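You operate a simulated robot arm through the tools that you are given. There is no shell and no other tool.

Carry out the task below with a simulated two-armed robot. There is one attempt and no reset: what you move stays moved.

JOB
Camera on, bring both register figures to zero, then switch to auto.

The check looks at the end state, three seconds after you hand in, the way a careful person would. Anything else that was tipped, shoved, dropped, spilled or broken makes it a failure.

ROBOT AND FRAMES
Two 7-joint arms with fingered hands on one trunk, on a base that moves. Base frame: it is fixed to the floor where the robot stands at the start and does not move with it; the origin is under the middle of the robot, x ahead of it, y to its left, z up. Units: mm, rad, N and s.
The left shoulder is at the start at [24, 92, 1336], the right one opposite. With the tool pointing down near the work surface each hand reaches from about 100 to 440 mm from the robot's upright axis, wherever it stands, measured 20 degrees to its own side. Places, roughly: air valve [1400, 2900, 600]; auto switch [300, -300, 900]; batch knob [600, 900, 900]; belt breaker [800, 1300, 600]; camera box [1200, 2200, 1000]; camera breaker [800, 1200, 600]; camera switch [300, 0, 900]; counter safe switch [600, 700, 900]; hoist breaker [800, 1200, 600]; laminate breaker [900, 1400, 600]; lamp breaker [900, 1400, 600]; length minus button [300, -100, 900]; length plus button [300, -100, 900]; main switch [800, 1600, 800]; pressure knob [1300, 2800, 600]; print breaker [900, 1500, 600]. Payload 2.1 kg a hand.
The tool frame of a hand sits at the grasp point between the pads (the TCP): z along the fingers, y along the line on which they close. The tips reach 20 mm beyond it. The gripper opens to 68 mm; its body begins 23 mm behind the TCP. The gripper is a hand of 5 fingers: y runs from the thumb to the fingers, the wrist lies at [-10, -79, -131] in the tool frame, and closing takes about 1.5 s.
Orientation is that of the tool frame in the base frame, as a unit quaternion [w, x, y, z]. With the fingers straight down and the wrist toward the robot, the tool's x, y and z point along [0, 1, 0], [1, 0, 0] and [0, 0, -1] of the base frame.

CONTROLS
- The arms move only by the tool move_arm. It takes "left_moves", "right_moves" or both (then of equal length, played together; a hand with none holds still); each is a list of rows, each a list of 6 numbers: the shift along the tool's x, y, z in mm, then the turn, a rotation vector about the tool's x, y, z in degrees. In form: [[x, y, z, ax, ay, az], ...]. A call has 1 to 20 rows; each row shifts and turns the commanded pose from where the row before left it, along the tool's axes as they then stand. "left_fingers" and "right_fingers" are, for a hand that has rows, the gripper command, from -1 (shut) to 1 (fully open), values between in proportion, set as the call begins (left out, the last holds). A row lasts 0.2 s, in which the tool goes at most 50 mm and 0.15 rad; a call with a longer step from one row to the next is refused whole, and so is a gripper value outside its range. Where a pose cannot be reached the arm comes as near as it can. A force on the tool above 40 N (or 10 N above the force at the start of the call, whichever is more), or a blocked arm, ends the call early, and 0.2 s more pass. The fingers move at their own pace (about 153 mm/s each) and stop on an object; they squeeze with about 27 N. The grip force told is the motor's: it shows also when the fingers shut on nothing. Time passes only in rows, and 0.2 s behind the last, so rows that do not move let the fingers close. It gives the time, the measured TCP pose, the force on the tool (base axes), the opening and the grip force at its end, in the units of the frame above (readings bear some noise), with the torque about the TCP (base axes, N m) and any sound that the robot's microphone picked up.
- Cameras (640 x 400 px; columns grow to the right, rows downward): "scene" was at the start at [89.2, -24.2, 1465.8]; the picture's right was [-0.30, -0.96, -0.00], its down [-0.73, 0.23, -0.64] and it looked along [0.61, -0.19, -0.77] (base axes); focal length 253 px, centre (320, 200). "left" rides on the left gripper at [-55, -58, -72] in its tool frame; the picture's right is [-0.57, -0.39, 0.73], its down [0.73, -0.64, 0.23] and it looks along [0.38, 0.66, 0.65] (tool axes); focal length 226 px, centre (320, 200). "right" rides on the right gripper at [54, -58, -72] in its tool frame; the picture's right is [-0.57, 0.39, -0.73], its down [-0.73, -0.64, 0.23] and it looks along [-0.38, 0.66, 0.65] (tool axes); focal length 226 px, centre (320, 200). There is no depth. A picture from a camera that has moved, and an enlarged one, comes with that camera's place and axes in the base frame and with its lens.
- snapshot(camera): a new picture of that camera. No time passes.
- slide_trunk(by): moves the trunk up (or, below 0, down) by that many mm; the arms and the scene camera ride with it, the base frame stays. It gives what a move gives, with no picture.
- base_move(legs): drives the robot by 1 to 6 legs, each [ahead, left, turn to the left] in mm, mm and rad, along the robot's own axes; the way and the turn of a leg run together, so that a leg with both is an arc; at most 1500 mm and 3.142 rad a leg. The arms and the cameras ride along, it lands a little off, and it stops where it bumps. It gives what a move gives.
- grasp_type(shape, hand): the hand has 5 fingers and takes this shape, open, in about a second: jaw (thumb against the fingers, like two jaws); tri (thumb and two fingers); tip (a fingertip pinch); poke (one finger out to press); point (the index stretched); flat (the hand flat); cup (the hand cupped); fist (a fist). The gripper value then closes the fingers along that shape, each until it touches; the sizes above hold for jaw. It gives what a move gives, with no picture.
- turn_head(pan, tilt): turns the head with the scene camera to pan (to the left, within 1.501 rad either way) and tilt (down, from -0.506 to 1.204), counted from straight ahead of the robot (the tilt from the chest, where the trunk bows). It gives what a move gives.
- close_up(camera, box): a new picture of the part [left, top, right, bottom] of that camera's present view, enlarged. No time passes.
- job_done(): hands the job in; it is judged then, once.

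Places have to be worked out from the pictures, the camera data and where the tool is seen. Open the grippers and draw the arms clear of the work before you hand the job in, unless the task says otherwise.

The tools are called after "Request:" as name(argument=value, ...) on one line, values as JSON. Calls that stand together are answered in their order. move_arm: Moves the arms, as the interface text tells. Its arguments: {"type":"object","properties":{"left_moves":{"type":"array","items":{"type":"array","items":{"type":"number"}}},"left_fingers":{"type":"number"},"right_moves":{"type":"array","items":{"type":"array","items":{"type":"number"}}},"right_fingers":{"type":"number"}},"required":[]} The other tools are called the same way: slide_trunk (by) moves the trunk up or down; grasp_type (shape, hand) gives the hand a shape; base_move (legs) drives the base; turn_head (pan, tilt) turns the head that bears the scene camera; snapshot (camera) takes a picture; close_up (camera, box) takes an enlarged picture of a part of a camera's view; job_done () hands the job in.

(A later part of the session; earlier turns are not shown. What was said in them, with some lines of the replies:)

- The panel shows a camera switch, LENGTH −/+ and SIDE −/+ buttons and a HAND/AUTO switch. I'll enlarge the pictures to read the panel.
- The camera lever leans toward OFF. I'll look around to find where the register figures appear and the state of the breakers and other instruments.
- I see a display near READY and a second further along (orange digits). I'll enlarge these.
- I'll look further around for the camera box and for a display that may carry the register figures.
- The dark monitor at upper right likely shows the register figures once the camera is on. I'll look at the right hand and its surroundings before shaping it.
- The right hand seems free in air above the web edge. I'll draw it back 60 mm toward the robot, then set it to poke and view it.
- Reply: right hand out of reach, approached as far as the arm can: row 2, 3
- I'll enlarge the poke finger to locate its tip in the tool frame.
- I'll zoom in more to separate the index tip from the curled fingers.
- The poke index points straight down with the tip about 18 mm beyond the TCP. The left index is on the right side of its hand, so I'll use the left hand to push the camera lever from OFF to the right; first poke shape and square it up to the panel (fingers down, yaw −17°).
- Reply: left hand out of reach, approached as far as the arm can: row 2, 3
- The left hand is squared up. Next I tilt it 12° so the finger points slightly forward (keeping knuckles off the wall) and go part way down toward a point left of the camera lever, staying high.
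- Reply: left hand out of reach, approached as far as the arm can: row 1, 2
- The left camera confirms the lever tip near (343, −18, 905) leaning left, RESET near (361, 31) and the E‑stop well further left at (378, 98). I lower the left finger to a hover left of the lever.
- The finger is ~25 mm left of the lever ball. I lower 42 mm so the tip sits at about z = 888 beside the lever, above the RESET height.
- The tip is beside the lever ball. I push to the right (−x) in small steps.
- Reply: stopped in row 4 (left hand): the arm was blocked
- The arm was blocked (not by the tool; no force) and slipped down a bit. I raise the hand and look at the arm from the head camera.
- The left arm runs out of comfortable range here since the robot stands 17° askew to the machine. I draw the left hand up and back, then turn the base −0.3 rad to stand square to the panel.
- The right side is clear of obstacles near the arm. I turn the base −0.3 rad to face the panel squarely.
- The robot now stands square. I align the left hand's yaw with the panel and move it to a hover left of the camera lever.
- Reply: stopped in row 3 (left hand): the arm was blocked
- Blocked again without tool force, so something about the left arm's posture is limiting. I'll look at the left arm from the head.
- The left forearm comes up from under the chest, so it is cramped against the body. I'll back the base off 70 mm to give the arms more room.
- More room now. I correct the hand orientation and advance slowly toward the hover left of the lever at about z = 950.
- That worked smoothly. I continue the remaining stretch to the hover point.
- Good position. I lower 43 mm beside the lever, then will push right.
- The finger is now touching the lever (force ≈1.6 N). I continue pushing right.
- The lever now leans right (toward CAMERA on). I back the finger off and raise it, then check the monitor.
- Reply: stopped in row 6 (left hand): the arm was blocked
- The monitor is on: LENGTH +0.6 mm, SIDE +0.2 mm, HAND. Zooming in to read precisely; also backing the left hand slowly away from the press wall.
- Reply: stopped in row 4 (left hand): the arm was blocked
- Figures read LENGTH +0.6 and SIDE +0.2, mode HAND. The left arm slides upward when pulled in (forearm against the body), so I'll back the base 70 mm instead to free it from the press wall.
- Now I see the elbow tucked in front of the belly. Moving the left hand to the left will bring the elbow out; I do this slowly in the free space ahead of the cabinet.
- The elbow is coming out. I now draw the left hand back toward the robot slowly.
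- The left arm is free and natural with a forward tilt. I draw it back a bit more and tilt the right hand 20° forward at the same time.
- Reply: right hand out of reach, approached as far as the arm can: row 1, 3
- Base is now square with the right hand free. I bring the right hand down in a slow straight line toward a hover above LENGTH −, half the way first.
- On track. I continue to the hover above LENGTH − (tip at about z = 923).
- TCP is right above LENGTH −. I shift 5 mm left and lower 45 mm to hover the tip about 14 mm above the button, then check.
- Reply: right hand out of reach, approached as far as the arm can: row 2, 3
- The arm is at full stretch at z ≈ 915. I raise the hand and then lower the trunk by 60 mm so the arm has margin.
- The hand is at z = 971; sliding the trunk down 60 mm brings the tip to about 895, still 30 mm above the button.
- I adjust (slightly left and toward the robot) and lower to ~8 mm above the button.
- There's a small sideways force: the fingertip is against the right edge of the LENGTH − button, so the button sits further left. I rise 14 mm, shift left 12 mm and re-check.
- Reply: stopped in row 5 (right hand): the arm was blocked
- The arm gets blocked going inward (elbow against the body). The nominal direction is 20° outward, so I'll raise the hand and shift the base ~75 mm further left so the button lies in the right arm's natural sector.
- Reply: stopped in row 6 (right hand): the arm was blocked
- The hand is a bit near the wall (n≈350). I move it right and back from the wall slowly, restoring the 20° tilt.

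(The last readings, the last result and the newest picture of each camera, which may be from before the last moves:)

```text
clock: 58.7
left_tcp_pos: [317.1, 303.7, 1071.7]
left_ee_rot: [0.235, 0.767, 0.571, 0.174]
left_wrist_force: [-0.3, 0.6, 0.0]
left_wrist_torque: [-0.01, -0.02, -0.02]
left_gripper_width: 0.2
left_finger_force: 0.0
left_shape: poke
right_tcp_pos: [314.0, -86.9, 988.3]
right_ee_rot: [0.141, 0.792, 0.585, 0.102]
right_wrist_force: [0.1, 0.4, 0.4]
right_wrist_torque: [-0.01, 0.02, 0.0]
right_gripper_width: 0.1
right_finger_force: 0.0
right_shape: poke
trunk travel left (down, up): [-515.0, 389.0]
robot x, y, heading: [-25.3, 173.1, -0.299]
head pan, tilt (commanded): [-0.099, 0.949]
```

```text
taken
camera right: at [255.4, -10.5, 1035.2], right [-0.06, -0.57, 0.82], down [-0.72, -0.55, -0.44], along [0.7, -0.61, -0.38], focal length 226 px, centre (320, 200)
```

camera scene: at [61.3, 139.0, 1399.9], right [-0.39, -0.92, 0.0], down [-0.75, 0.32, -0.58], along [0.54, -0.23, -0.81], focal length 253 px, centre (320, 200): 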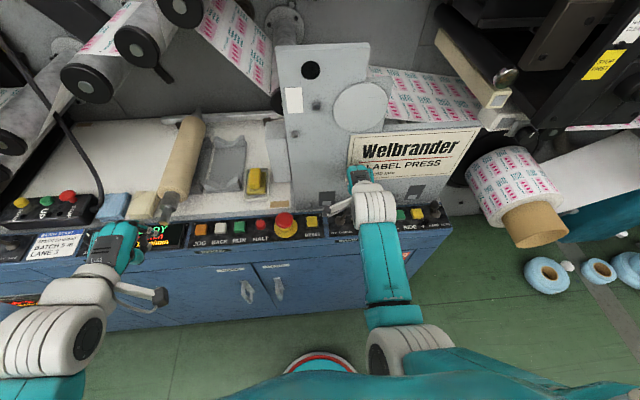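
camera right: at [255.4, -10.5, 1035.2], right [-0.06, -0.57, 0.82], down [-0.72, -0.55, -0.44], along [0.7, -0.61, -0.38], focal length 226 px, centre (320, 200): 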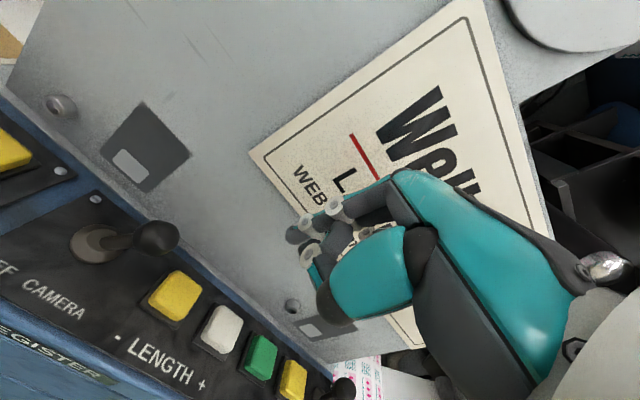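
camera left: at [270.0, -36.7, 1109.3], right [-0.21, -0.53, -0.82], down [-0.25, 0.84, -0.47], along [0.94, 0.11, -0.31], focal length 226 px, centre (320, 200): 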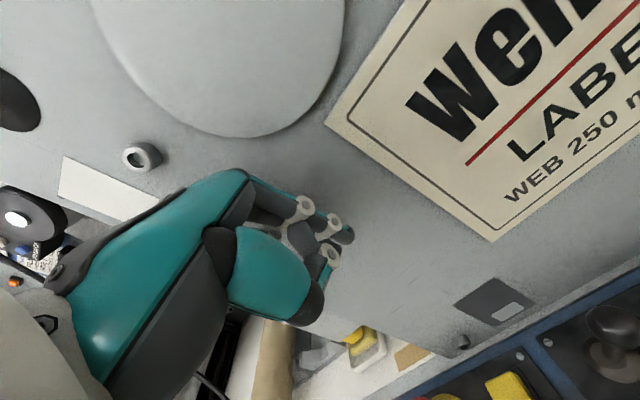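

Orientation restored, and the camera puts LENGTH − at about a = 13.5 mm — just under the finger. I lower vertically by 90 mm to hover ~15 mm above it.

Request:
move_arm(right_moves=[[0.3, -5.1, 14.1, 0, 0, 0], [0.3, -5.1, 14.1, 0, 0, 0], [0.3, -5.1, 14.1, 0, 0, 0], [0.3, -5.1, 14.1, 0, 0, 0], [0, -5.1, 14.1, 0, 0, 0], [0, -5.1, 14.1, 0, 0, 0], [0, 0, 0, 0, 0, 0]])

Request:
close_up(camera="right", box=[180, 140, 380, 300])

```text
clock: 60.3
left_tcp_pos: [316.4, 304.4, 1071.0]
left_ee_rot: [0.234, 0.767, 0.571, 0.174]
left_wrist_force: [0.4, 0.3, -0.5]
left_wrist_torque: [0.03, -0.01, -0.03]
left_gripper_width: 0.1
left_finger_force: 0.0
left_shape: poke
right_tcp_pos: [316.5, -86.8, 898.5]
right_ee_rot: [0.141, 0.793, 0.584, 0.103]
right_wrist_force: [-0.4, 0.1, -0.5]
right_wrist_torque: [0.0, 0.0, 0.0]
right_gripper_width: 0.0
right_finger_force: 0.1
right_shape: poke
trunk travel left (down, up): [-515.0, 389.0]
robot x, y, heading: [-29.0, 172.6, -0.306]
head pan, tilt (commanded): [-0.099, 0.949]
```

```text
2.50 times, centred on (280, 220) of right
camera zoom: at [257.2, -10.6, 945.7], right [-0.06, -0.57, 0.82], down [-0.72, -0.55, -0.44], along [0.7, -0.61, -0.38], focal length 565 px, centre (420, 150)
```

zoom: 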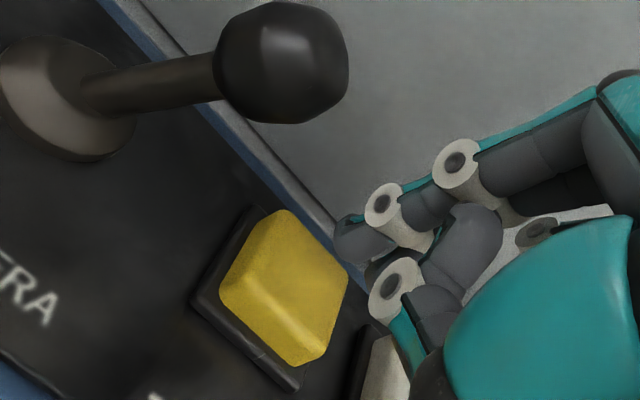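

The tip projects right onto the button's centre. I press down in 3 mm steps, watching force.

Request:
move_arm(right_moves=[[0, -1, 2.8, 0, 0, 0], [0, -1, 2.8, 0, 0, 0], [0, -1, 2.8, 0, 0, 0], [0, -1, 2.8, 0, 0, 0], [0, -1, 2.8, 0, 0, 0]])

Request:
close_up(camera="right", box=[180, 140, 380, 300])

```text
clock: 61.5
left_tcp_pos: [316.7, 305.8, 1070.2]
left_ee_rot: [0.235, 0.768, 0.57, 0.172]
left_wrist_force: [0.0, 0.3, 0.4]
left_wrist_torque: [-0.01, 0.03, 0.02]
left_gripper_width: 0.0
left_finger_force: 0.0
left_shape: poke
right_tcp_pos: [315.8, -85.4, 884.6]
right_ee_rot: [0.142, 0.792, 0.584, 0.104]
right_wrist_force: [-0.5, -0.6, 1.4]
right_wrist_torque: [0.0, 0.01, -0.03]
right_gripper_width: 0.0
right_finger_force: 0.0
right_shape: poke
trunk travel left (down, up): [-515.0, 389.0]
robot x, y, heading: [-24.1, 173.3, -0.307]
head pan, tilt (commanded): [-0.099, 0.949]
```

```text
2.50 times, centred on (280, 220) of right
camera zoom: at [256.7, -8.9, 931.6], right [-0.06, -0.57, 0.82], down [-0.72, -0.55, -0.44], along [0.7, -0.61, -0.38], focal length 565 px, centre (420, 150)
```

zoom: 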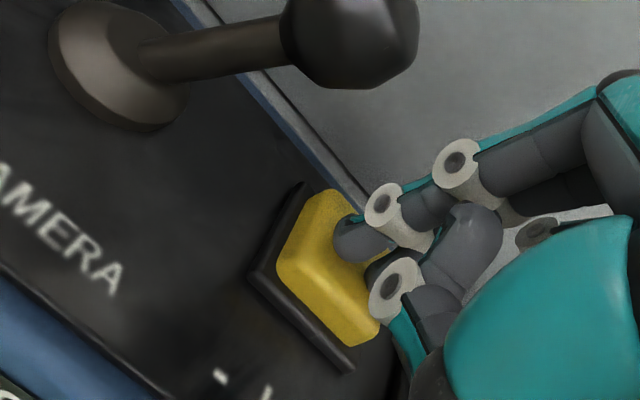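

Contact (≈1.4 N up). I press on a few mm more.

Request:
move_arm(right_moves=[[0, -0.7, 1.9, 0, 0, 0], [0, -0.7, 1.9, 0, 0, 0]])

```text
clock: 62.1
left_tcp_pos: [316.8, 304.3, 1070.8]
left_ee_rot: [0.235, 0.768, 0.57, 0.173]
left_wrist_force: [-0.1, -0.8, -0.1]
left_wrist_torque: [0.02, 0.0, -0.03]
left_gripper_width: 0.1
left_finger_force: 0.0
left_shape: poke
right_tcp_pos: [316.7, -84.4, 880.2]
right_ee_rot: [0.141, 0.793, 0.584, 0.104]
right_wrist_force: [-0.1, -0.5, 2.4]
right_wrist_torque: [0.0, -0.03, 0.01]
right_gripper_width: 0.0
right_finger_force: 0.0
right_shape: poke
trunk travel left (down, up): [-515.0, 389.0]
robot x, y, heading: [-27.6, 174.1, -0.306]
head pan, tilt (commanded): [-0.099, 0.949]
heard: click
```

A click at ~2.4 N — one press. I release at once and look at the monitor.

Request:
move_arm(right_moves=[[0, 1.4, -3.8, 0, 0, 0], [0, 1.4, -3.8, 0, 0, 0]])

Request:
turn_head(pan=-0.3, tilt=0.2)

Request:
snapshot(camera="scene")

```text
clock: 62.7
left_tcp_pos: [316.9, 305.4, 1071.9]
left_ee_rot: [0.235, 0.768, 0.571, 0.173]
left_wrist_force: [0.1, 0.4, 0.2]
left_wrist_torque: [0.01, 0.01, 0.0]
left_gripper_width: 0.1
left_finger_force: 0.1
left_shape: poke
right_tcp_pos: [314.8, -84.9, 888.0]
right_ee_rot: [0.141, 0.793, 0.584, 0.103]
right_wrist_force: [0.0, -1.4, -0.4]
right_wrist_torque: [0.04, 0.0, -0.02]
right_gripper_width: 0.0
right_finger_force: 0.1
right_shape: poke
trunk travel left (down, up): [-515.0, 389.0]
robot x, y, heading: [-19.0, 172.7, -0.302]
head pan, tilt (commanded): [-0.099, 0.949]
```

```text
clock: 63.8
left_tcp_pos: [316.5, 305.3, 1071.1]
left_ee_rot: [0.234, 0.767, 0.571, 0.174]
left_wrist_force: [0.6, 0.1, 0.1]
left_wrist_torque: [-0.02, -0.01, 0.0]
left_gripper_width: 0.1
left_finger_force: 0.1
left_shape: poke
right_tcp_pos: [317.0, -85.7, 888.6]
right_ee_rot: [0.141, 0.792, 0.585, 0.103]
right_wrist_force: [0.4, -0.4, -0.5]
right_wrist_torque: [0.01, 0.02, 0.02]
right_gripper_width: 0.0
right_finger_force: 0.0
right_shape: poke
trunk travel left (down, up): [-515.0, 389.0]
robot x, y, heading: [-23.3, 175.3, -0.303]
head pan, tilt (commanded): [-0.3, 0.201]
```

```text
taken
camera scene: at [70.9, 113.8, 1465.0], right [-0.57, -0.82, 0.0], down [-0.17, 0.11, -0.98], along [0.81, -0.55, -0.2], focal length 253 px, centre (320, 200)
```

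scene: 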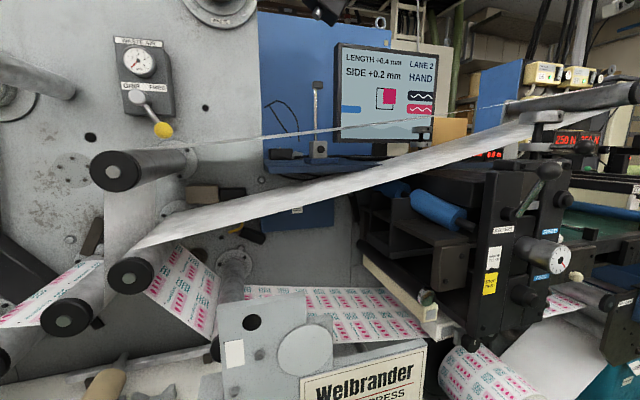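

The LENGTH figure appears to be +0.4 after one press; I'll zoom to confirm.

Request:
close_up(camera="scene", box=[330, 40, 440, 150])

```text
3.64 times, centred on (385, 95) of scene
camera zoom: at [70.9, 113.8, 1465.0], right [-0.57, -0.82, 0.0], down [-0.17, 0.11, -0.98], along [0.81, -0.55, -0.2], focal length 921 px, centre (84, 582)
```

zoom: 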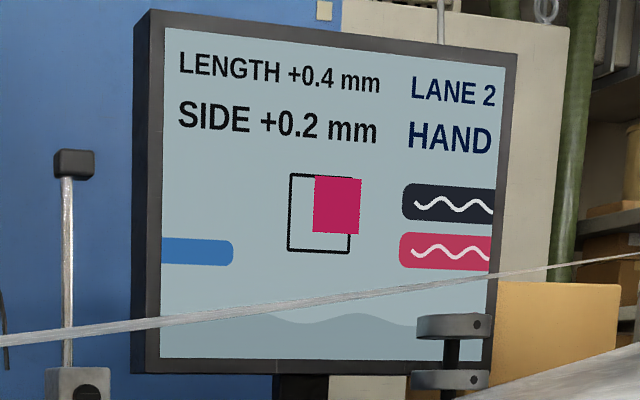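

Each press is 0.2 mm in the right direction. One more press-and-release of LENGTH −.

Request:
move_arm(right_moves=[[0, -1, 2.8, 0, 0, 0], [0, -1, 2.8, 0, 0, 0], [0, -0.9, 2.5, 0, 0, 0], [0, 1.4, -3.8, 0, 0, 0], [0, 1.5, -4.3, 0, 0, 0]])

Request:
close_up(camera="scene", box=[330, 40, 440, 150])

```text
clock: 65.0
left_tcp_pos: [316.8, 303.8, 1070.5]
left_ee_rot: [0.235, 0.768, 0.571, 0.173]
left_wrist_force: [0.0, 0.5, 0.1]
left_wrist_torque: [0.01, 0.0, -0.02]
left_gripper_width: 0.0
left_finger_force: 0.2
left_shape: poke
right_tcp_pos: [315.9, -83.9, 888.4]
right_ee_rot: [0.141, 0.792, 0.584, 0.103]
right_wrist_force: [0.3, 0.3, -0.4]
right_wrist_torque: [0.01, 0.0, -0.04]
right_gripper_width: 0.0
right_finger_force: 0.1
right_shape: poke
trunk travel left (down, up): [-515.0, 389.0]
robot x, y, heading: [-22.9, 173.1, -0.303]
head pan, tilt (commanded): [-0.3, 0.201]
heard: click
```

```text
3.64 times, centred on (385, 95) of scene
camera zoom: at [70.9, 113.8, 1465.0], right [-0.57, -0.82, 0.0], down [-0.16, 0.11, -0.98], along [0.81, -0.55, -0.2], focal length 921 px, centre (84, 582)
```

zoom: 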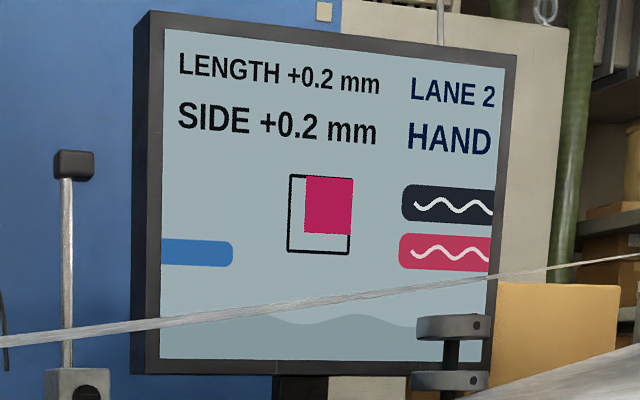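

LENGTH is now +0.2. One more identical press should zero it.

Request:
move_arm(right_moves=[[0, -1, 2.8, 0, 0, 0], [0, -1, 2.8, 0, 0, 0], [0, -0.9, 2.5, 0, 0, 0], [0, 1.4, -3.8, 0, 0, 0], [0, 1.5, -4.3, 0, 0, 0]])

Request:
close_up(camera="scene", box=[330, 40, 440, 150])

```text
clock: 66.2
left_tcp_pos: [316.1, 304.7, 1071.2]
left_ee_rot: [0.234, 0.768, 0.571, 0.173]
left_wrist_force: [-0.1, -0.4, -0.5]
left_wrist_torque: [0.03, -0.03, -0.04]
left_gripper_width: 0.2
left_finger_force: 0.0
left_shape: poke
right_tcp_pos: [316.0, -84.1, 886.5]
right_ee_rot: [0.14, 0.793, 0.584, 0.103]
right_wrist_force: [0.3, 0.6, -0.3]
right_wrist_torque: [0.02, -0.02, -0.02]
right_gripper_width: 0.3
right_finger_force: 0.1
right_shape: poke
trunk travel left (down, up): [-515.0, 389.0]
robot x, y, heading: [-21.5, 171.4, -0.307]
head pan, tilt (commanded): [-0.3, 0.201]
heard: click
```

```text
3.64 times, centred on (385, 95) of scene
camera zoom: at [70.9, 113.8, 1465.0], right [-0.57, -0.82, 0.0], down [-0.16, 0.11, -0.98], along [0.81, -0.55, -0.2], focal length 921 px, centre (84, 582)
```

zoom: 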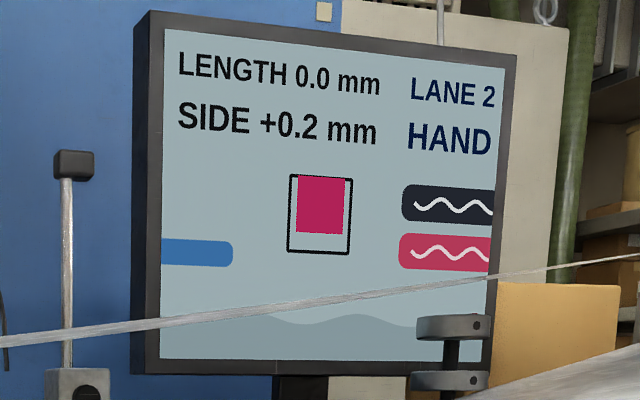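

LENGTH reads 0.0. Now I raise the hand 60 mm and shift the base 85 mm to the right to bring SIDE − (green) under the right hand.

Request:
move_arm(right_moves=[[0, 4.1, -11.3, 0, 0, 0], [0, 4.1, -11.3, 0, 0, 0], [0, 4.1, -11.3, 0, 0, 0], [0, 4.1, -11.3, 0, 0, 0], [0, 4.1, -11.3, 0, 0, 0], [0, 0, 0, 0, 0, 0]])

Request:
base_move(legs=[[0, -85, 0]])

Request:
snapshot(camera="right")

```text
clock: 67.6
left_tcp_pos: [316.0, 304.0, 1070.2]
left_ee_rot: [0.234, 0.768, 0.57, 0.173]
left_wrist_force: [0.0, -0.4, -0.4]
left_wrist_torque: [0.01, 0.01, 0.01]
left_gripper_width: 0.0
left_finger_force: 0.1
left_shape: poke
right_tcp_pos: [316.9, -85.7, 949.1]
right_ee_rot: [0.141, 0.792, 0.585, 0.103]
right_wrist_force: [0.7, 0.1, 0.3]
right_wrist_torque: [0.01, -0.02, 0.02]
right_gripper_width: 0.2
right_finger_force: 0.1
right_shape: poke
trunk travel left (down, up): [-515.0, 389.0]
robot x, y, heading: [-24.7, 174.1, -0.304]
head pan, tilt (commanded): [-0.3, 0.201]
```

```text
clock: 68.6
left_tcp_pos: [290.6, 224.2, 1070.6]
left_ee_rot: [0.235, 0.768, 0.571, 0.173]
left_wrist_force: [-0.2, 0.9, -0.2]
left_wrist_torque: [-0.03, -0.02, 0.01]
left_gripper_width: 0.1
left_finger_force: 0.0
left_shape: poke
right_tcp_pos: [292.6, -165.7, 948.2]
right_ee_rot: [0.141, 0.792, 0.584, 0.104]
right_wrist_force: [-0.5, -0.3, 0.0]
right_wrist_torque: [0.02, -0.01, 0.01]
right_gripper_width: 0.0
right_finger_force: 0.0
right_shape: poke
trunk travel left (down, up): [-515.0, 389.0]
robot x, y, heading: [-49.2, 95.0, -0.305]
head pan, tilt (commanded): [-0.3, 0.201]
```

```text
taken
camera right: at [232.5, -88.7, 995.8], right [-0.06, -0.57, 0.82], down [-0.72, -0.55, -0.44], along [0.7, -0.61, -0.38], focal length 226 px, centre (320, 200)
```

right: 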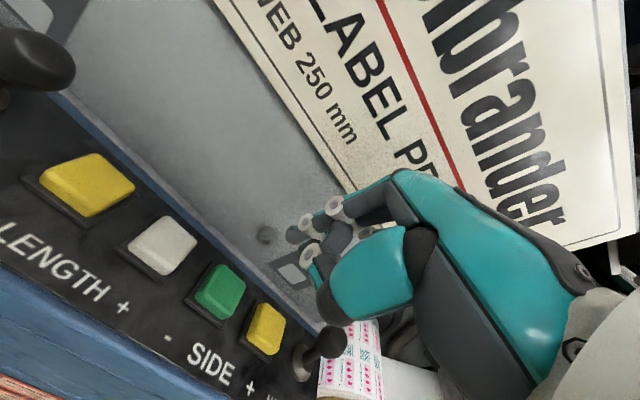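

SIDE − lies at a ≈ −76. I lower to just above it and verify.

Request:
move_arm(right_moves=[[-0.9, -4.4, 11.4, 0, 0, 0], [-0.9, -4.4, 11.4, 0, 0, 0], [-0.9, -4.4, 11.4, 0, 0, 0], [-0.9, -4.4, 11.4, 0, 0, 0], [-0.9, -4.4, 11.4, 0, 0, 0], [0, 0, 0, 0, 0, 0]])

Request:
snapshot(camera="right")

Request:
close_up(camera="right", box=[180, 140, 380, 300])

```text
clock: 70.0
left_tcp_pos: [292.1, 225.8, 1071.0]
left_ee_rot: [0.235, 0.767, 0.571, 0.174]
left_wrist_force: [-0.3, 0.6, 0.3]
left_wrist_torque: [-0.02, 0.03, 0.02]
left_gripper_width: 0.1
left_finger_force: 0.0
left_shape: poke
right_tcp_pos: [289.0, -167.6, 887.6]
right_ee_rot: [0.142, 0.792, 0.585, 0.103]
right_wrist_force: [-0.6, 0.0, 0.0]
right_wrist_torque: [-0.01, 0.02, -0.03]
right_gripper_width: 0.1
right_finger_force: 0.1
right_shape: poke
trunk travel left (down, up): [-515.0, 389.0]
robot x, y, heading: [-48.9, 94.5, -0.301]
head pan, tilt (commanded): [-0.3, 0.201]
```

```text
taken
camera right: at [230.6, -91.5, 935.3], right [-0.06, -0.57, 0.82], down [-0.72, -0.55, -0.44], along [0.7, -0.61, -0.38], focal length 226 px, centre (320, 200)
```

right: 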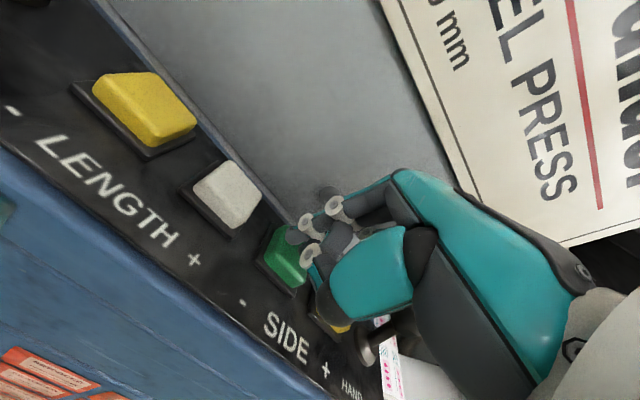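

```text
2.50 times, centred on (280, 220) of right
camera zoom: at [230.6, -91.5, 935.3], right [-0.06, -0.57, 0.82], down [-0.72, -0.55, -0.44], along [0.7, -0.61, -0.38], focal length 565 px, centre (420, 150)
```

zoom: 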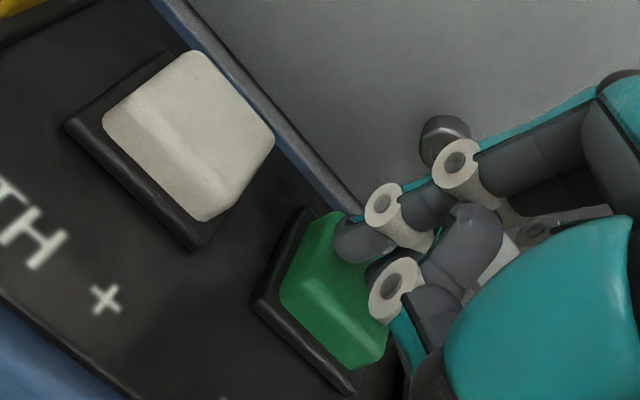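

The finger is on the green SIDE − button exactly as before. One press and release.

Request:
move_arm(right_moves=[[0, -1, 2.8, 0, 0, 0], [0, -1, 2.8, 0, 0, 0], [0, -0.8, 2.2, 0, 0, 0], [0, 1.4, -3.8, 0, 0, 0], [0, 1.5, -4.3, 0, 0, 0]])

Request:
snapshot(camera="scene")

```text
clock: 71.2
left_tcp_pos: [292.1, 225.6, 1071.0]
left_ee_rot: [0.235, 0.768, 0.57, 0.174]
left_wrist_force: [-0.3, -0.5, 0.0]
left_wrist_torque: [0.02, 0.01, 0.01]
left_gripper_width: 0.1
left_finger_force: 0.1
left_shape: poke
right_tcp_pos: [291.5, -167.9, 887.8]
right_ee_rot: [0.141, 0.792, 0.584, 0.104]
right_wrist_force: [0.0, -0.6, -0.5]
right_wrist_torque: [0.04, -0.01, 0.03]
right_gripper_width: 0.0
right_finger_force: 0.0
right_shape: poke
trunk travel left (down, up): [-515.0, 389.0]
robot x, y, heading: [-48.1, 97.4, -0.3]
head pan, tilt (commanded): [-0.3, 0.201]
heard: click
```

```text
taken
camera scene: at [46.1, 34.3, 1465.0], right [-0.57, -0.82, 0.0], down [-0.16, 0.11, -0.98], along [0.81, -0.55, -0.2], focal length 253 px, centre (320, 200)
```

scene: 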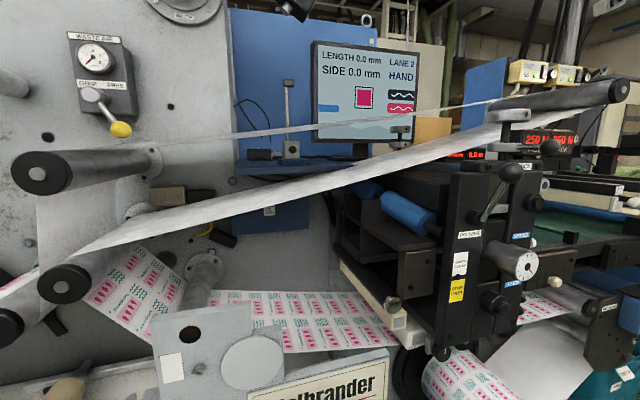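

Both figures read 0.0. I confirm by zoom, then raise the hand and shift the base 52 mm right for the HAND/AUTO lever.

Request:
close_up(camera="scene", box=[305, 35, 425, 145])

Request:
move_arm(right_moves=[[0, 4.1, -11.3, 0, 0, 0], [0, 4.1, -11.3, 0, 0, 0], [0, 4.1, -11.3, 0, 0, 0], [0, 4.1, -11.3, 0, 0, 0], [0, 4.1, -11.3, 0, 0, 0], [0, 0, 0, 0, 0, 0]])

Request:
base_move(legs=[[0, -52, 0]])

Request:
snapshot(camera="right")

Request:
turn_head(pan=-0.2, tilt=0.9)

Request:
snapshot(camera="scene")

```text
3.64 times, centred on (365, 90) of scene
camera zoom: at [46.1, 34.3, 1465.0], right [-0.57, -0.82, 0.0], down [-0.16, 0.11, -0.98], along [0.81, -0.55, -0.2], focal length 921 px, centre (156, 600)
```

zoom: 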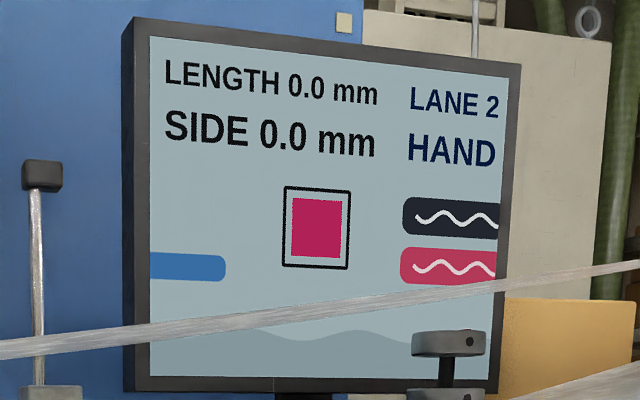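

```text
clock: 72.6
left_tcp_pos: [291.8, 225.1, 1071.2]
left_ee_rot: [0.235, 0.768, 0.57, 0.174]
left_wrist_force: [-0.4, -0.3, -0.3]
left_wrist_torque: [-0.03, -0.02, 0.03]
left_gripper_width: 0.1
left_finger_force: 0.0
left_shape: poke
right_tcp_pos: [289.8, -168.5, 950.1]
right_ee_rot: [0.141, 0.792, 0.585, 0.104]
right_wrist_force: [-0.2, -0.7, 0.6]
right_wrist_torque: [0.0, -0.03, -0.01]
right_gripper_width: 0.0
right_finger_force: 0.0
right_shape: poke
trunk travel left (down, up): [-515.0, 389.0]
robot x, y, heading: [-49.7, 93.2, -0.299]
head pan, tilt (commanded): [-0.3, 0.201]
```

```text
clock: 73.6
left_tcp_pos: [275.4, 173.9, 1071.5]
left_ee_rot: [0.234, 0.767, 0.571, 0.173]
left_wrist_force: [-0.3, -0.1, 0.5]
left_wrist_torque: [0.0, 0.02, -0.03]
left_gripper_width: 0.1
left_finger_force: 0.1
left_shape: poke
right_tcp_pos: [274.0, -219.8, 949.6]
right_ee_rot: [0.141, 0.792, 0.585, 0.105]
right_wrist_force: [-0.2, 0.0, -0.8]
right_wrist_torque: [0.0, 0.0, 0.0]
right_gripper_width: 0.3
right_finger_force: 0.1
right_shape: poke
trunk travel left (down, up): [-515.0, 389.0]
robot x, y, heading: [-63.5, 46.4, -0.304]
head pan, tilt (commanded): [-0.3, 0.201]
```

```text
taken
camera right: at [214.8, -143.5, 996.4], right [-0.06, -0.57, 0.82], down [-0.71, -0.55, -0.44], along [0.7, -0.61, -0.38], focal length 226 px, centre (320, 200)
```

right: 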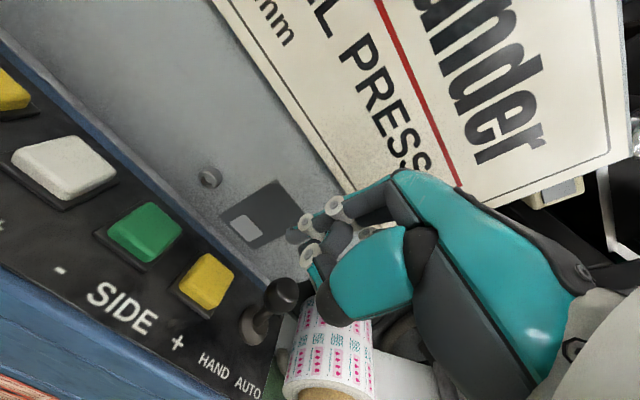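

```text
clock: 74.7
left_tcp_pos: [275.7, 173.8, 1071.2]
left_ee_rot: [0.235, 0.767, 0.571, 0.174]
left_wrist_force: [0.4, -0.9, -0.4]
left_wrist_torque: [-0.02, 0.0, -0.01]
left_gripper_width: 0.1
left_finger_force: 0.0
left_shape: poke
right_tcp_pos: [273.8, -219.3, 948.5]
right_ee_rot: [0.141, 0.792, 0.585, 0.103]
right_wrist_force: [0.4, -0.8, 0.3]
right_wrist_torque: [0.01, -0.02, 0.0]
right_gripper_width: 0.0
right_finger_force: 0.1
right_shape: poke
trunk travel left (down, up): [-515.0, 389.0]
robot x, y, heading: [-62.2, 41.7, -0.302]
head pan, tilt (commanded): [-0.201, 0.901]
```

```text
taken
camera scene: at [19.8, -0.2, 1403.6], right [-0.48, -0.88, 0.0], down [-0.69, 0.38, -0.62], along [0.55, -0.3, -0.78], focal length 253 px, centre (320, 200)
```

scene: 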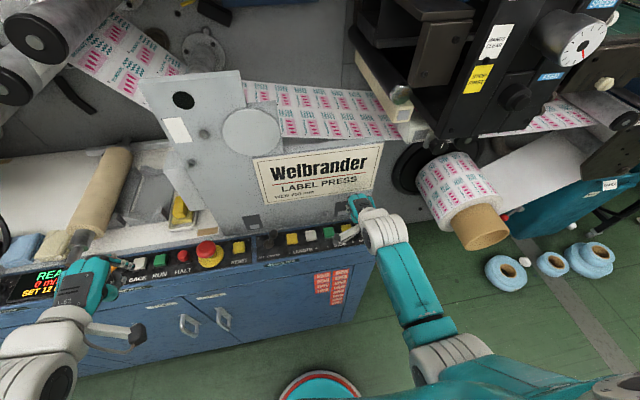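

The AUTO lever's ball is near a = −151, n = 328, leaning left (HAND). I lower the index just left of the ball to tip height ≈893, well above the SIDE + button.

Request:
move_arm(right_moves=[[1, -4.7, 8.9, 0, 0, 0], [1, -4.7, 8.9, 0, 0, 0], [1, -4.7, 8.9, 0, 0, 0], [1, -4.7, 8.9, 0, 0, 0], [0, 0, 0, 0, 0, 0]])

Request:
snapshot(camera="right")

Request:
close_up(camera="scene", box=[300, 170, 440, 270])

```text
clock: 75.8
left_tcp_pos: [276.0, 174.1, 1071.2]
left_ee_rot: [0.234, 0.767, 0.572, 0.174]
left_wrist_force: [-0.1, -0.9, 0.8]
left_wrist_torque: [0.01, 0.0, 0.01]
left_gripper_width: 0.2
left_finger_force: 0.1
left_shape: poke
right_tcp_pos: [269.7, -213.4, 909.2]
right_ee_rot: [0.141, 0.792, 0.585, 0.105]
right_wrist_force: [-0.5, -0.2, -0.3]
right_wrist_torque: [0.02, 0.02, 0.01]
right_gripper_width: 0.0
right_finger_force: 0.1
right_shape: poke
trunk travel left (down, up): [-515.0, 389.0]
robot x, y, heading: [-66.4, 42.8, -0.297]
head pan, tilt (commanded): [-0.201, 0.901]
```

```text
taken
camera right: at [210.2, -136.9, 956.5], right [-0.06, -0.57, 0.82], down [-0.71, -0.55, -0.44], along [0.7, -0.61, -0.38], focal length 226 px, centre (320, 200)
```

right: 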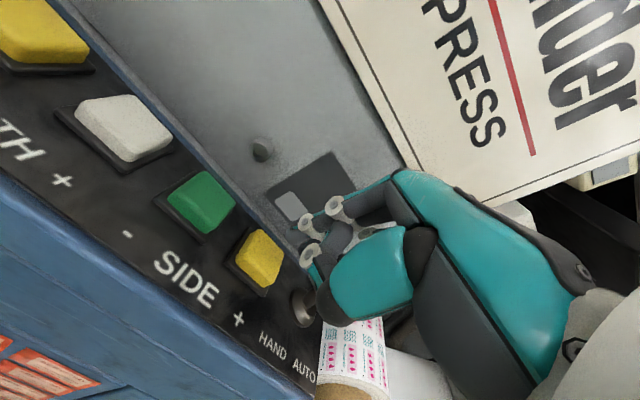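

```text
4.00 times, centred on (370, 220) of scene
camera zoom: at [19.8, -0.2, 1403.5], right [-0.48, -0.88, 0.0], down [-0.69, 0.38, -0.62], along [0.54, -0.3, -0.78], focal length 1014 px, centre (120, 120)
```

zoom: 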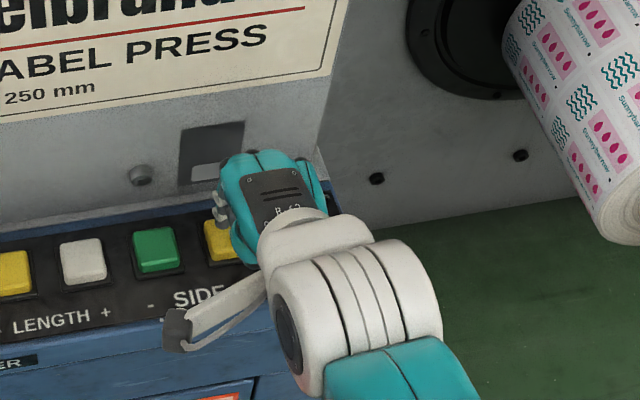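

Now beside the lever. I push right in 5 mm steps.

Request:
move_arm(right_moves=[[-5, 0, 0, 0, 0, 0], [-5, 0, 0, 0, 0, 0], [-5, 0, 0, 0, 0, 0], [-5, 0, 0, 0, 0, 0], [-5, 0, 0, 0, 0, 0]])

Request:
snapshot(camera="right")

```text
clock: 77.0
left_tcp_pos: [275.7, 174.9, 1071.4]
left_ee_rot: [0.234, 0.767, 0.572, 0.174]
left_wrist_force: [-0.1, -0.1, -0.9]
left_wrist_torque: [0.02, -0.01, -0.01]
left_gripper_width: 0.1
left_finger_force: 0.0
left_shape: poke
right_tcp_pos: [262.1, -237.1, 909.6]
right_ee_rot: [0.141, 0.792, 0.585, 0.103]
right_wrist_force: [-0.6, 0.2, 0.4]
right_wrist_torque: [0.02, -0.02, 0.02]
right_gripper_width: 0.0
right_finger_force: 0.1
right_shape: poke
trunk travel left (down, up): [-515.0, 389.0]
robot x, y, heading: [-63.3, 43.0, -0.299]
head pan, tilt (commanded): [-0.201, 0.901]
```

```text
taken
camera right: at [203.3, -161.0, 956.8], right [-0.06, -0.57, 0.82], down [-0.71, -0.55, -0.44], along [0.7, -0.61, -0.38], focal length 226 px, centre (320, 200)
```

right: 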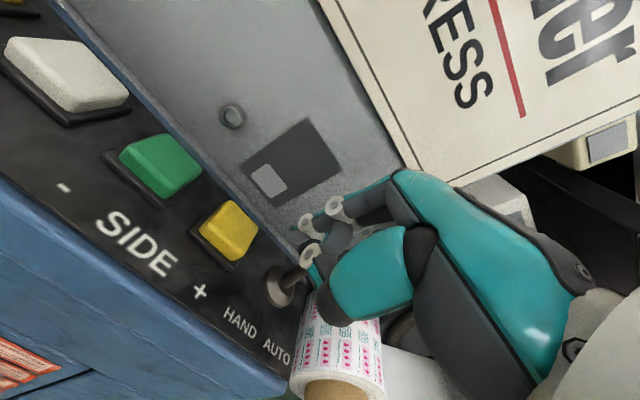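

No blocking; I keep pushing right through the throw.

Request:
move_arm(right_moves=[[-5, 0, 0, 0, 0, 0], [-5, 0, 0, 0, 0, 0], [-5, 0, 0, 0, 0, 0], [-5, 0, 0, 0, 0, 0]])

Request:
snapshot(camera="right")

Request:
close_up(camera="scene", box=[300, 170, 440, 270])

```text
clock: 78.0
left_tcp_pos: [275.7, 175.7, 1070.6]
left_ee_rot: [0.234, 0.767, 0.571, 0.174]
left_wrist_force: [-0.1, 0.3, 0.5]
left_wrist_torque: [0.01, -0.01, 0.0]
left_gripper_width: 0.1
left_finger_force: 0.1
left_shape: poke
right_tcp_pos: [257.8, -257.5, 908.6]
right_ee_rot: [0.141, 0.792, 0.584, 0.104]
right_wrist_force: [0.6, 0.1, 0.1]
right_wrist_torque: [0.0, 0.03, 0.01]
right_gripper_width: 0.0
right_finger_force: 0.2
right_shape: poke
trunk travel left (down, up): [-515.0, 389.0]
robot x, y, heading: [-63.0, 43.2, -0.3]
head pan, tilt (commanded): [-0.201, 0.901]
```

```text
taken
camera right: at [198.1, -180.0, 956.2], right [-0.06, -0.57, 0.82], down [-0.71, -0.55, -0.44], along [0.7, -0.61, -0.38], focal length 226 px, centre (320, 200)
```

right: 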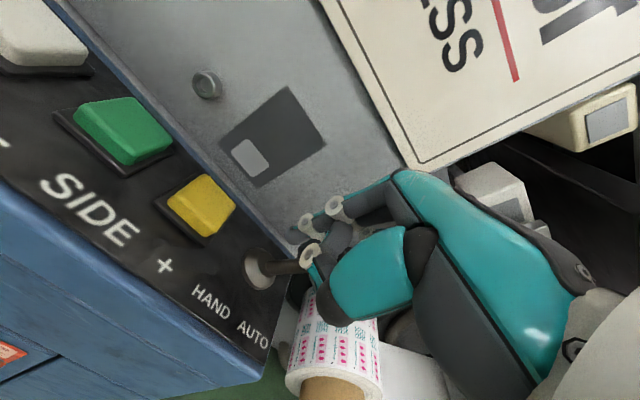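

```text
4.00 times, centred on (370, 220) of scene
camera zoom: at [19.7, -0.3, 1403.5], right [-0.48, -0.88, 0.0], down [-0.69, 0.38, -0.62], along [0.54, -0.3, -0.78], focal length 1014 px, centre (120, 120)
```

zoom: 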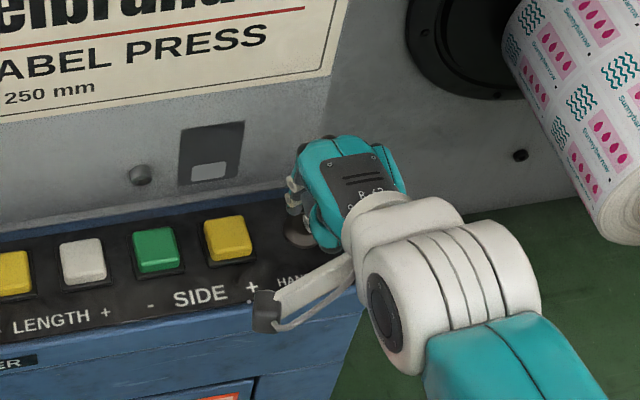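

The lever shaft now leans to the right (AUTO). I lift the finger away: slightly left, then straight up.

Request:
move_arm(right_moves=[[4, 0, 0, 0, 0, 0], [0, 4.1, -11.3, 0, 0, 0], [0, 4.1, -11.3, 0, 0, 0], [0, 4.1, -11.3, 0, 0, 0], [0, 4.1, -11.3, 0, 0, 0], [0, 4.1, -11.3, 0, 0, 0], [0, 0, 0, 0, 0, 0]])

Request:
snapshot(camera="right")

Request:
turn_head(pan=-0.3, tilt=0.2)

Request:
snapshot(camera="scene")

```text
clock: 79.7
left_tcp_pos: [274.9, 174.8, 1071.1]
left_ee_rot: [0.234, 0.768, 0.571, 0.173]
left_wrist_force: [0.5, 0.0, -0.7]
left_wrist_torque: [-0.01, 0.03, 0.0]
left_gripper_width: 0.1
left_finger_force: 0.1
left_shape: poke
right_tcp_pos: [257.5, -252.6, 966.8]
right_ee_rot: [0.142, 0.792, 0.585, 0.103]
right_wrist_force: [0.3, -0.8, -0.2]
right_wrist_torque: [-0.01, -0.02, 0.01]
right_gripper_width: 0.4
right_finger_force: 0.1
right_shape: poke
trunk travel left (down, up): [-515.0, 389.0]
robot x, y, heading: [-65.8, 42.6, -0.293]
head pan, tilt (commanded): [-0.201, 0.901]
```

```text
taken
camera right: at [198.4, -176.8, 1015.0], right [-0.06, -0.57, 0.82], down [-0.71, -0.55, -0.44], along [0.7, -0.61, -0.38], focal length 226 px, centre (320, 200)
```

right: 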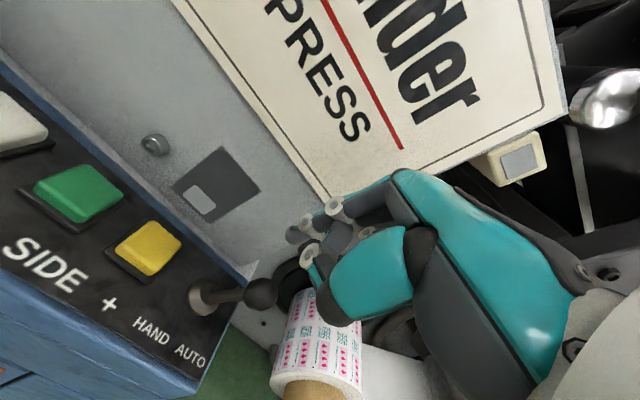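

```text
clock: 80.7
left_tcp_pos: [275.2, 174.2, 1069.9]
left_ee_rot: [0.234, 0.767, 0.572, 0.173]
left_wrist_force: [-0.4, -0.2, 0.6]
left_wrist_torque: [0.02, 0.01, -0.01]
left_gripper_width: 0.1
left_finger_force: 0.1
left_shape: poke
right_tcp_pos: [258.1, -253.1, 967.7]
right_ee_rot: [0.141, 0.792, 0.585, 0.103]
right_wrist_force: [0.2, 0.2, 0.0]
right_wrist_torque: [-0.01, 0.02, 0.03]
right_gripper_width: 0.0
right_finger_force: 0.0
right_shape: poke
trunk travel left (down, up): [-515.0, 389.0]
robot x, y, heading: [-62.5, 39.9, -0.301]
head pan, tilt (commanded): [-0.3, 0.201]
```

```text
taken
camera scene: at [30.4, -16.6, 1465.0], right [-0.56, -0.83, 0.0], down [-0.17, 0.11, -0.98], along [0.81, -0.55, -0.2], focal length 253 px, centre (320, 200)
```

scene: 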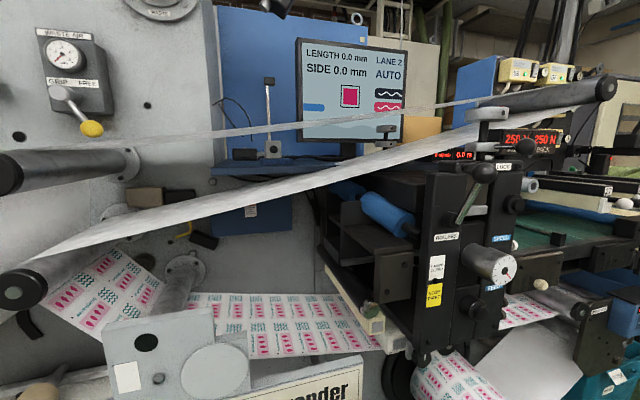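

The monitor shows AUTO with both figures 0.0. I back the base away from the machine, then open the hands.

Request:
close_up(camera="scene", box=[290, 30, 420, 150])

Request:
base_move(legs=[[-180, 0, 0]])

Request:
grasp_type(hand="right", shape="jaw")

Request:
grasp_type(hand="left", shape="jaw")

Request:
turn_head(pan=0.0, tilt=0.7)

Request:
snapshot(camera="scene")

```text
3.33 times, centred on (355, 90) of scene
camera zoom: at [30.4, -16.6, 1465.0], right [-0.56, -0.83, 0.0], down [-0.17, 0.11, -0.98], along [0.81, -0.55, -0.2], focal length 845 px, centre (203, 567)
```

zoom: 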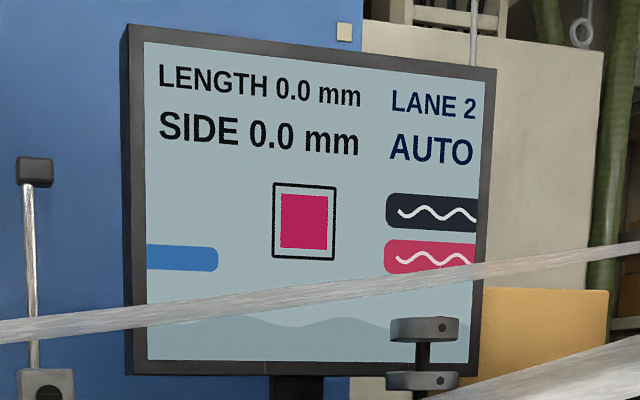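

```text
clock: 82.2
left_tcp_pos: [102.6, 228.1, 1070.8]
left_ee_rot: [0.234, 0.768, 0.57, 0.174]
left_wrist_force: [0.7, 0.8, -0.1]
left_wrist_torque: [-0.01, -0.02, 0.0]
left_gripper_width: 0.2
left_finger_force: 0.0
left_shape: poke
right_tcp_pos: [84.2, -200.6, 967.3]
right_ee_rot: [0.142, 0.793, 0.584, 0.104]
right_wrist_force: [-0.2, 0.3, -0.4]
right_wrist_torque: [0.0, 0.0, -0.03]
right_gripper_width: 0.0
right_finger_force: 0.2
right_shape: poke
trunk travel left (down, up): [-515.0, 389.0]
robot x, y, heading: [-233.2, 94.9, -0.304]
head pan, tilt (commanded): [-0.3, 0.201]
```

```text
clock: 83.1
left_tcp_pos: [104.6, 226.8, 1071.3]
left_ee_rot: [0.234, 0.768, 0.57, 0.173]
left_wrist_force: [-0.3, -0.8, 0.2]
left_wrist_torque: [0.01, 0.04, -0.02]
left_gripper_width: 0.0
left_finger_force: 0.1
left_shape: poke
right_tcp_pos: [85.2, -199.9, 967.6]
right_ee_rot: [0.141, 0.792, 0.584, 0.104]
right_wrist_force: [-0.3, -0.3, -0.1]
right_wrist_torque: [0.01, -0.01, 0.03]
right_gripper_width: 67.7
right_finger_force: 0.2
right_shape: jaw
trunk travel left (down, up): [-515.0, 389.0]
robot x, y, heading: [-237.5, 97.8, -0.302]
head pan, tilt (commanded): [-0.3, 0.201]
```

```text
clock: 84.0
left_tcp_pos: [103.5, 227.9, 1070.5]
left_ee_rot: [0.234, 0.768, 0.571, 0.173]
left_wrist_force: [-0.1, 0.9, -0.7]
left_wrist_torque: [-0.01, 0.02, 0.01]
left_gripper_width: 67.9
left_finger_force: 0.0
left_shape: jaw
right_tcp_pos: [85.2, -200.0, 967.4]
right_ee_rot: [0.141, 0.792, 0.585, 0.104]
right_wrist_force: [-0.1, -0.3, -0.6]
right_wrist_torque: [-0.01, -0.05, -0.05]
right_gripper_width: 67.8
right_finger_force: 0.2
right_shape: jaw
trunk travel left (down, up): [-515.0, 389.0]
robot x, y, heading: [-241.1, 96.2, -0.3]
head pan, tilt (commanded): [-0.3, 0.201]
```

```text
clock: 85.0
left_tcp_pos: [104.1, 228.3, 1071.6]
left_ee_rot: [0.234, 0.768, 0.571, 0.172]
left_wrist_force: [0.3, 0.5, 0.0]
left_wrist_torque: [-0.03, 0.01, 0.02]
left_gripper_width: 67.9
left_finger_force: 0.1
left_shape: jaw
right_tcp_pos: [84.5, -199.8, 968.0]
right_ee_rot: [0.142, 0.793, 0.584, 0.103]
right_wrist_force: [-0.1, -0.2, -0.7]
right_wrist_torque: [-0.02, -0.01, 0.04]
right_gripper_width: 68.2
right_finger_force: 0.1
right_shape: jaw
trunk travel left (down, up): [-515.0, 389.0]
robot x, y, heading: [-241.4, 98.4, -0.301]
head pan, tilt (commanded): [0.0, 0.7]
```

```text
taken
camera scene: at [-138.1, 64.4, 1419.7], right [-0.3, -0.95, 0.0], down [-0.61, 0.19, -0.77], along [0.73, -0.23, -0.64], focal length 253 px, centre (320, 200)
```

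scene: 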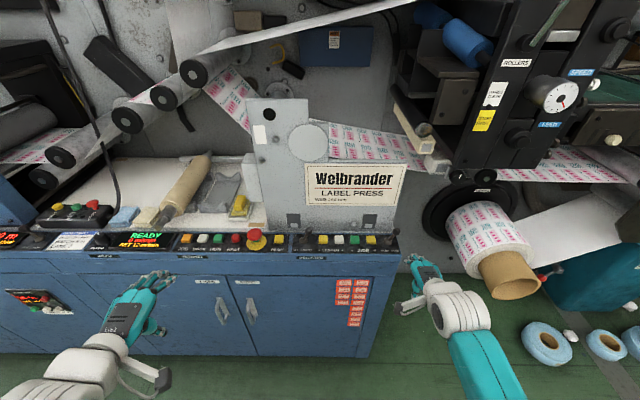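

I take one last enlarged look at the panel and the monitor to confirm the final state.

Request:
close_up(camera="scene", box=[170, 210, 410, 280])

Request:
turn_head(pan=-0.25, tilt=0.1)

Request:
snapshot(camera="scene")

Request:
close_up(camera="scene", box=[280, 60, 440, 180])

```text
2.67 times, centred on (290, 245) of scene
camera zoom: at [-138.1, 64.4, 1419.7], right [-0.3, -0.95, 0.0], down [-0.61, 0.19, -0.77], along [0.73, -0.23, -0.64], focal length 676 px, centre (400, 80)
```

zoom: 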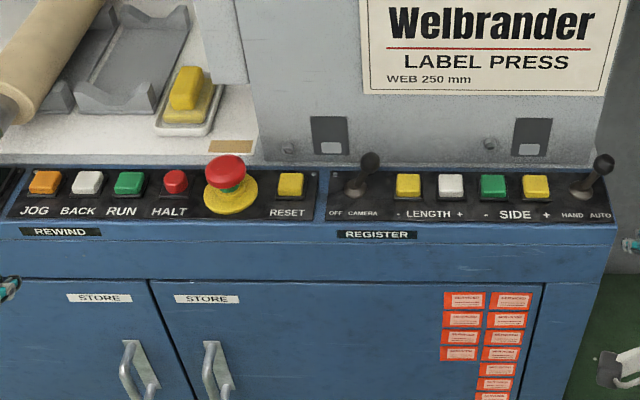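

```text
clock: 86.0
left_tcp_pos: [102.8, 226.9, 1070.3]
left_ee_rot: [0.234, 0.768, 0.57, 0.173]
left_wrist_force: [0.4, 0.3, 0.3]
left_wrist_torque: [-0.02, 0.02, -0.01]
left_gripper_width: 67.8
left_finger_force: 0.1
left_shape: jaw
right_tcp_pos: [84.8, -200.1, 967.7]
right_ee_rot: [0.141, 0.793, 0.584, 0.103]
right_wrist_force: [0.3, -0.2, -1.4]
right_wrist_torque: [0.02, 0.0, 0.0]
right_gripper_width: 67.6
right_finger_force: 0.2
right_shape: jaw
trunk travel left (down, up): [-515.0, 389.0]
robot x, y, heading: [-236.9, 97.0, -0.302]
head pan, tilt (commanded): [-0.25, 0.099]
```

```text
taken
camera scene: at [-140.8, 41.5, 1474.4], right [-0.52, -0.85, 0.0], down [-0.09, 0.05, -0.99], along [0.85, -0.52, -0.1], focal length 253 px, centre (320, 200)
```

scene: 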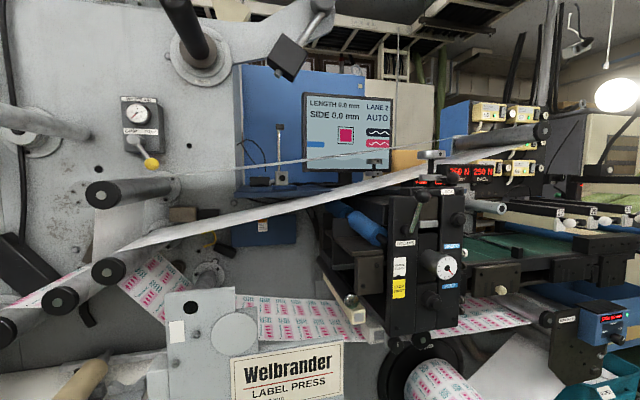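

```text
3.33 times, centred on (360, 120) of scene
camera zoom: at [-140.8, 41.5, 1474.4], right [-0.52, -0.85, 0.0], down [-0.09, 0.05, -0.99], along [0.85, -0.52, -0.1], focal length 845 px, centre (187, 467)
```

zoom: 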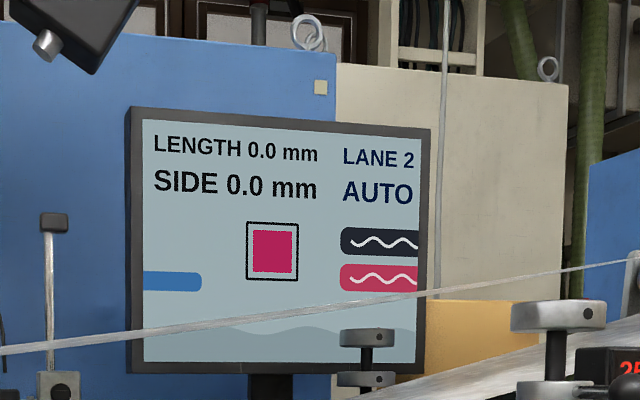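

Both levers lean right (CAMERA on, AUTO), the monitor shows LENGTH 0.0, SIDE 0.0 and AUTO. The hands are open and well clear, so I hand in the job.

Request:
job_done()

```text
The job is handed in.
```

The register camera is on, both register figures read 0.0 mm, and the press is in AUTO. I checked this on the monitor and the panel just before handing in.

- **Camera:** I pushed the camera lever from OFF to on, and the monitor came up showing LENGTH +0.6 mm and SIDE +0.2 mm.
- **Figures:** Three presses of LENGTH − and one of SIDE − brought both to 0.0; each press moved the figure by 0.2 mm.
- **Auto:** I then pushed the HAND/AUTO lever to AUTO, and the monitor changed from HAND to AUTO with both figures still at 0.0.

On the first try at LENGTH − the finger brushed the edge of the button. Nothing registered, and I repositioned before pressing. I saw nothing tipped, shoved or dropped. Both hands are open and the robot is backed well away from the machine.

The monitor reads LANE 2 while the batch ticket on the machine says LANE 3. That was not part of this job, so I left it alone.
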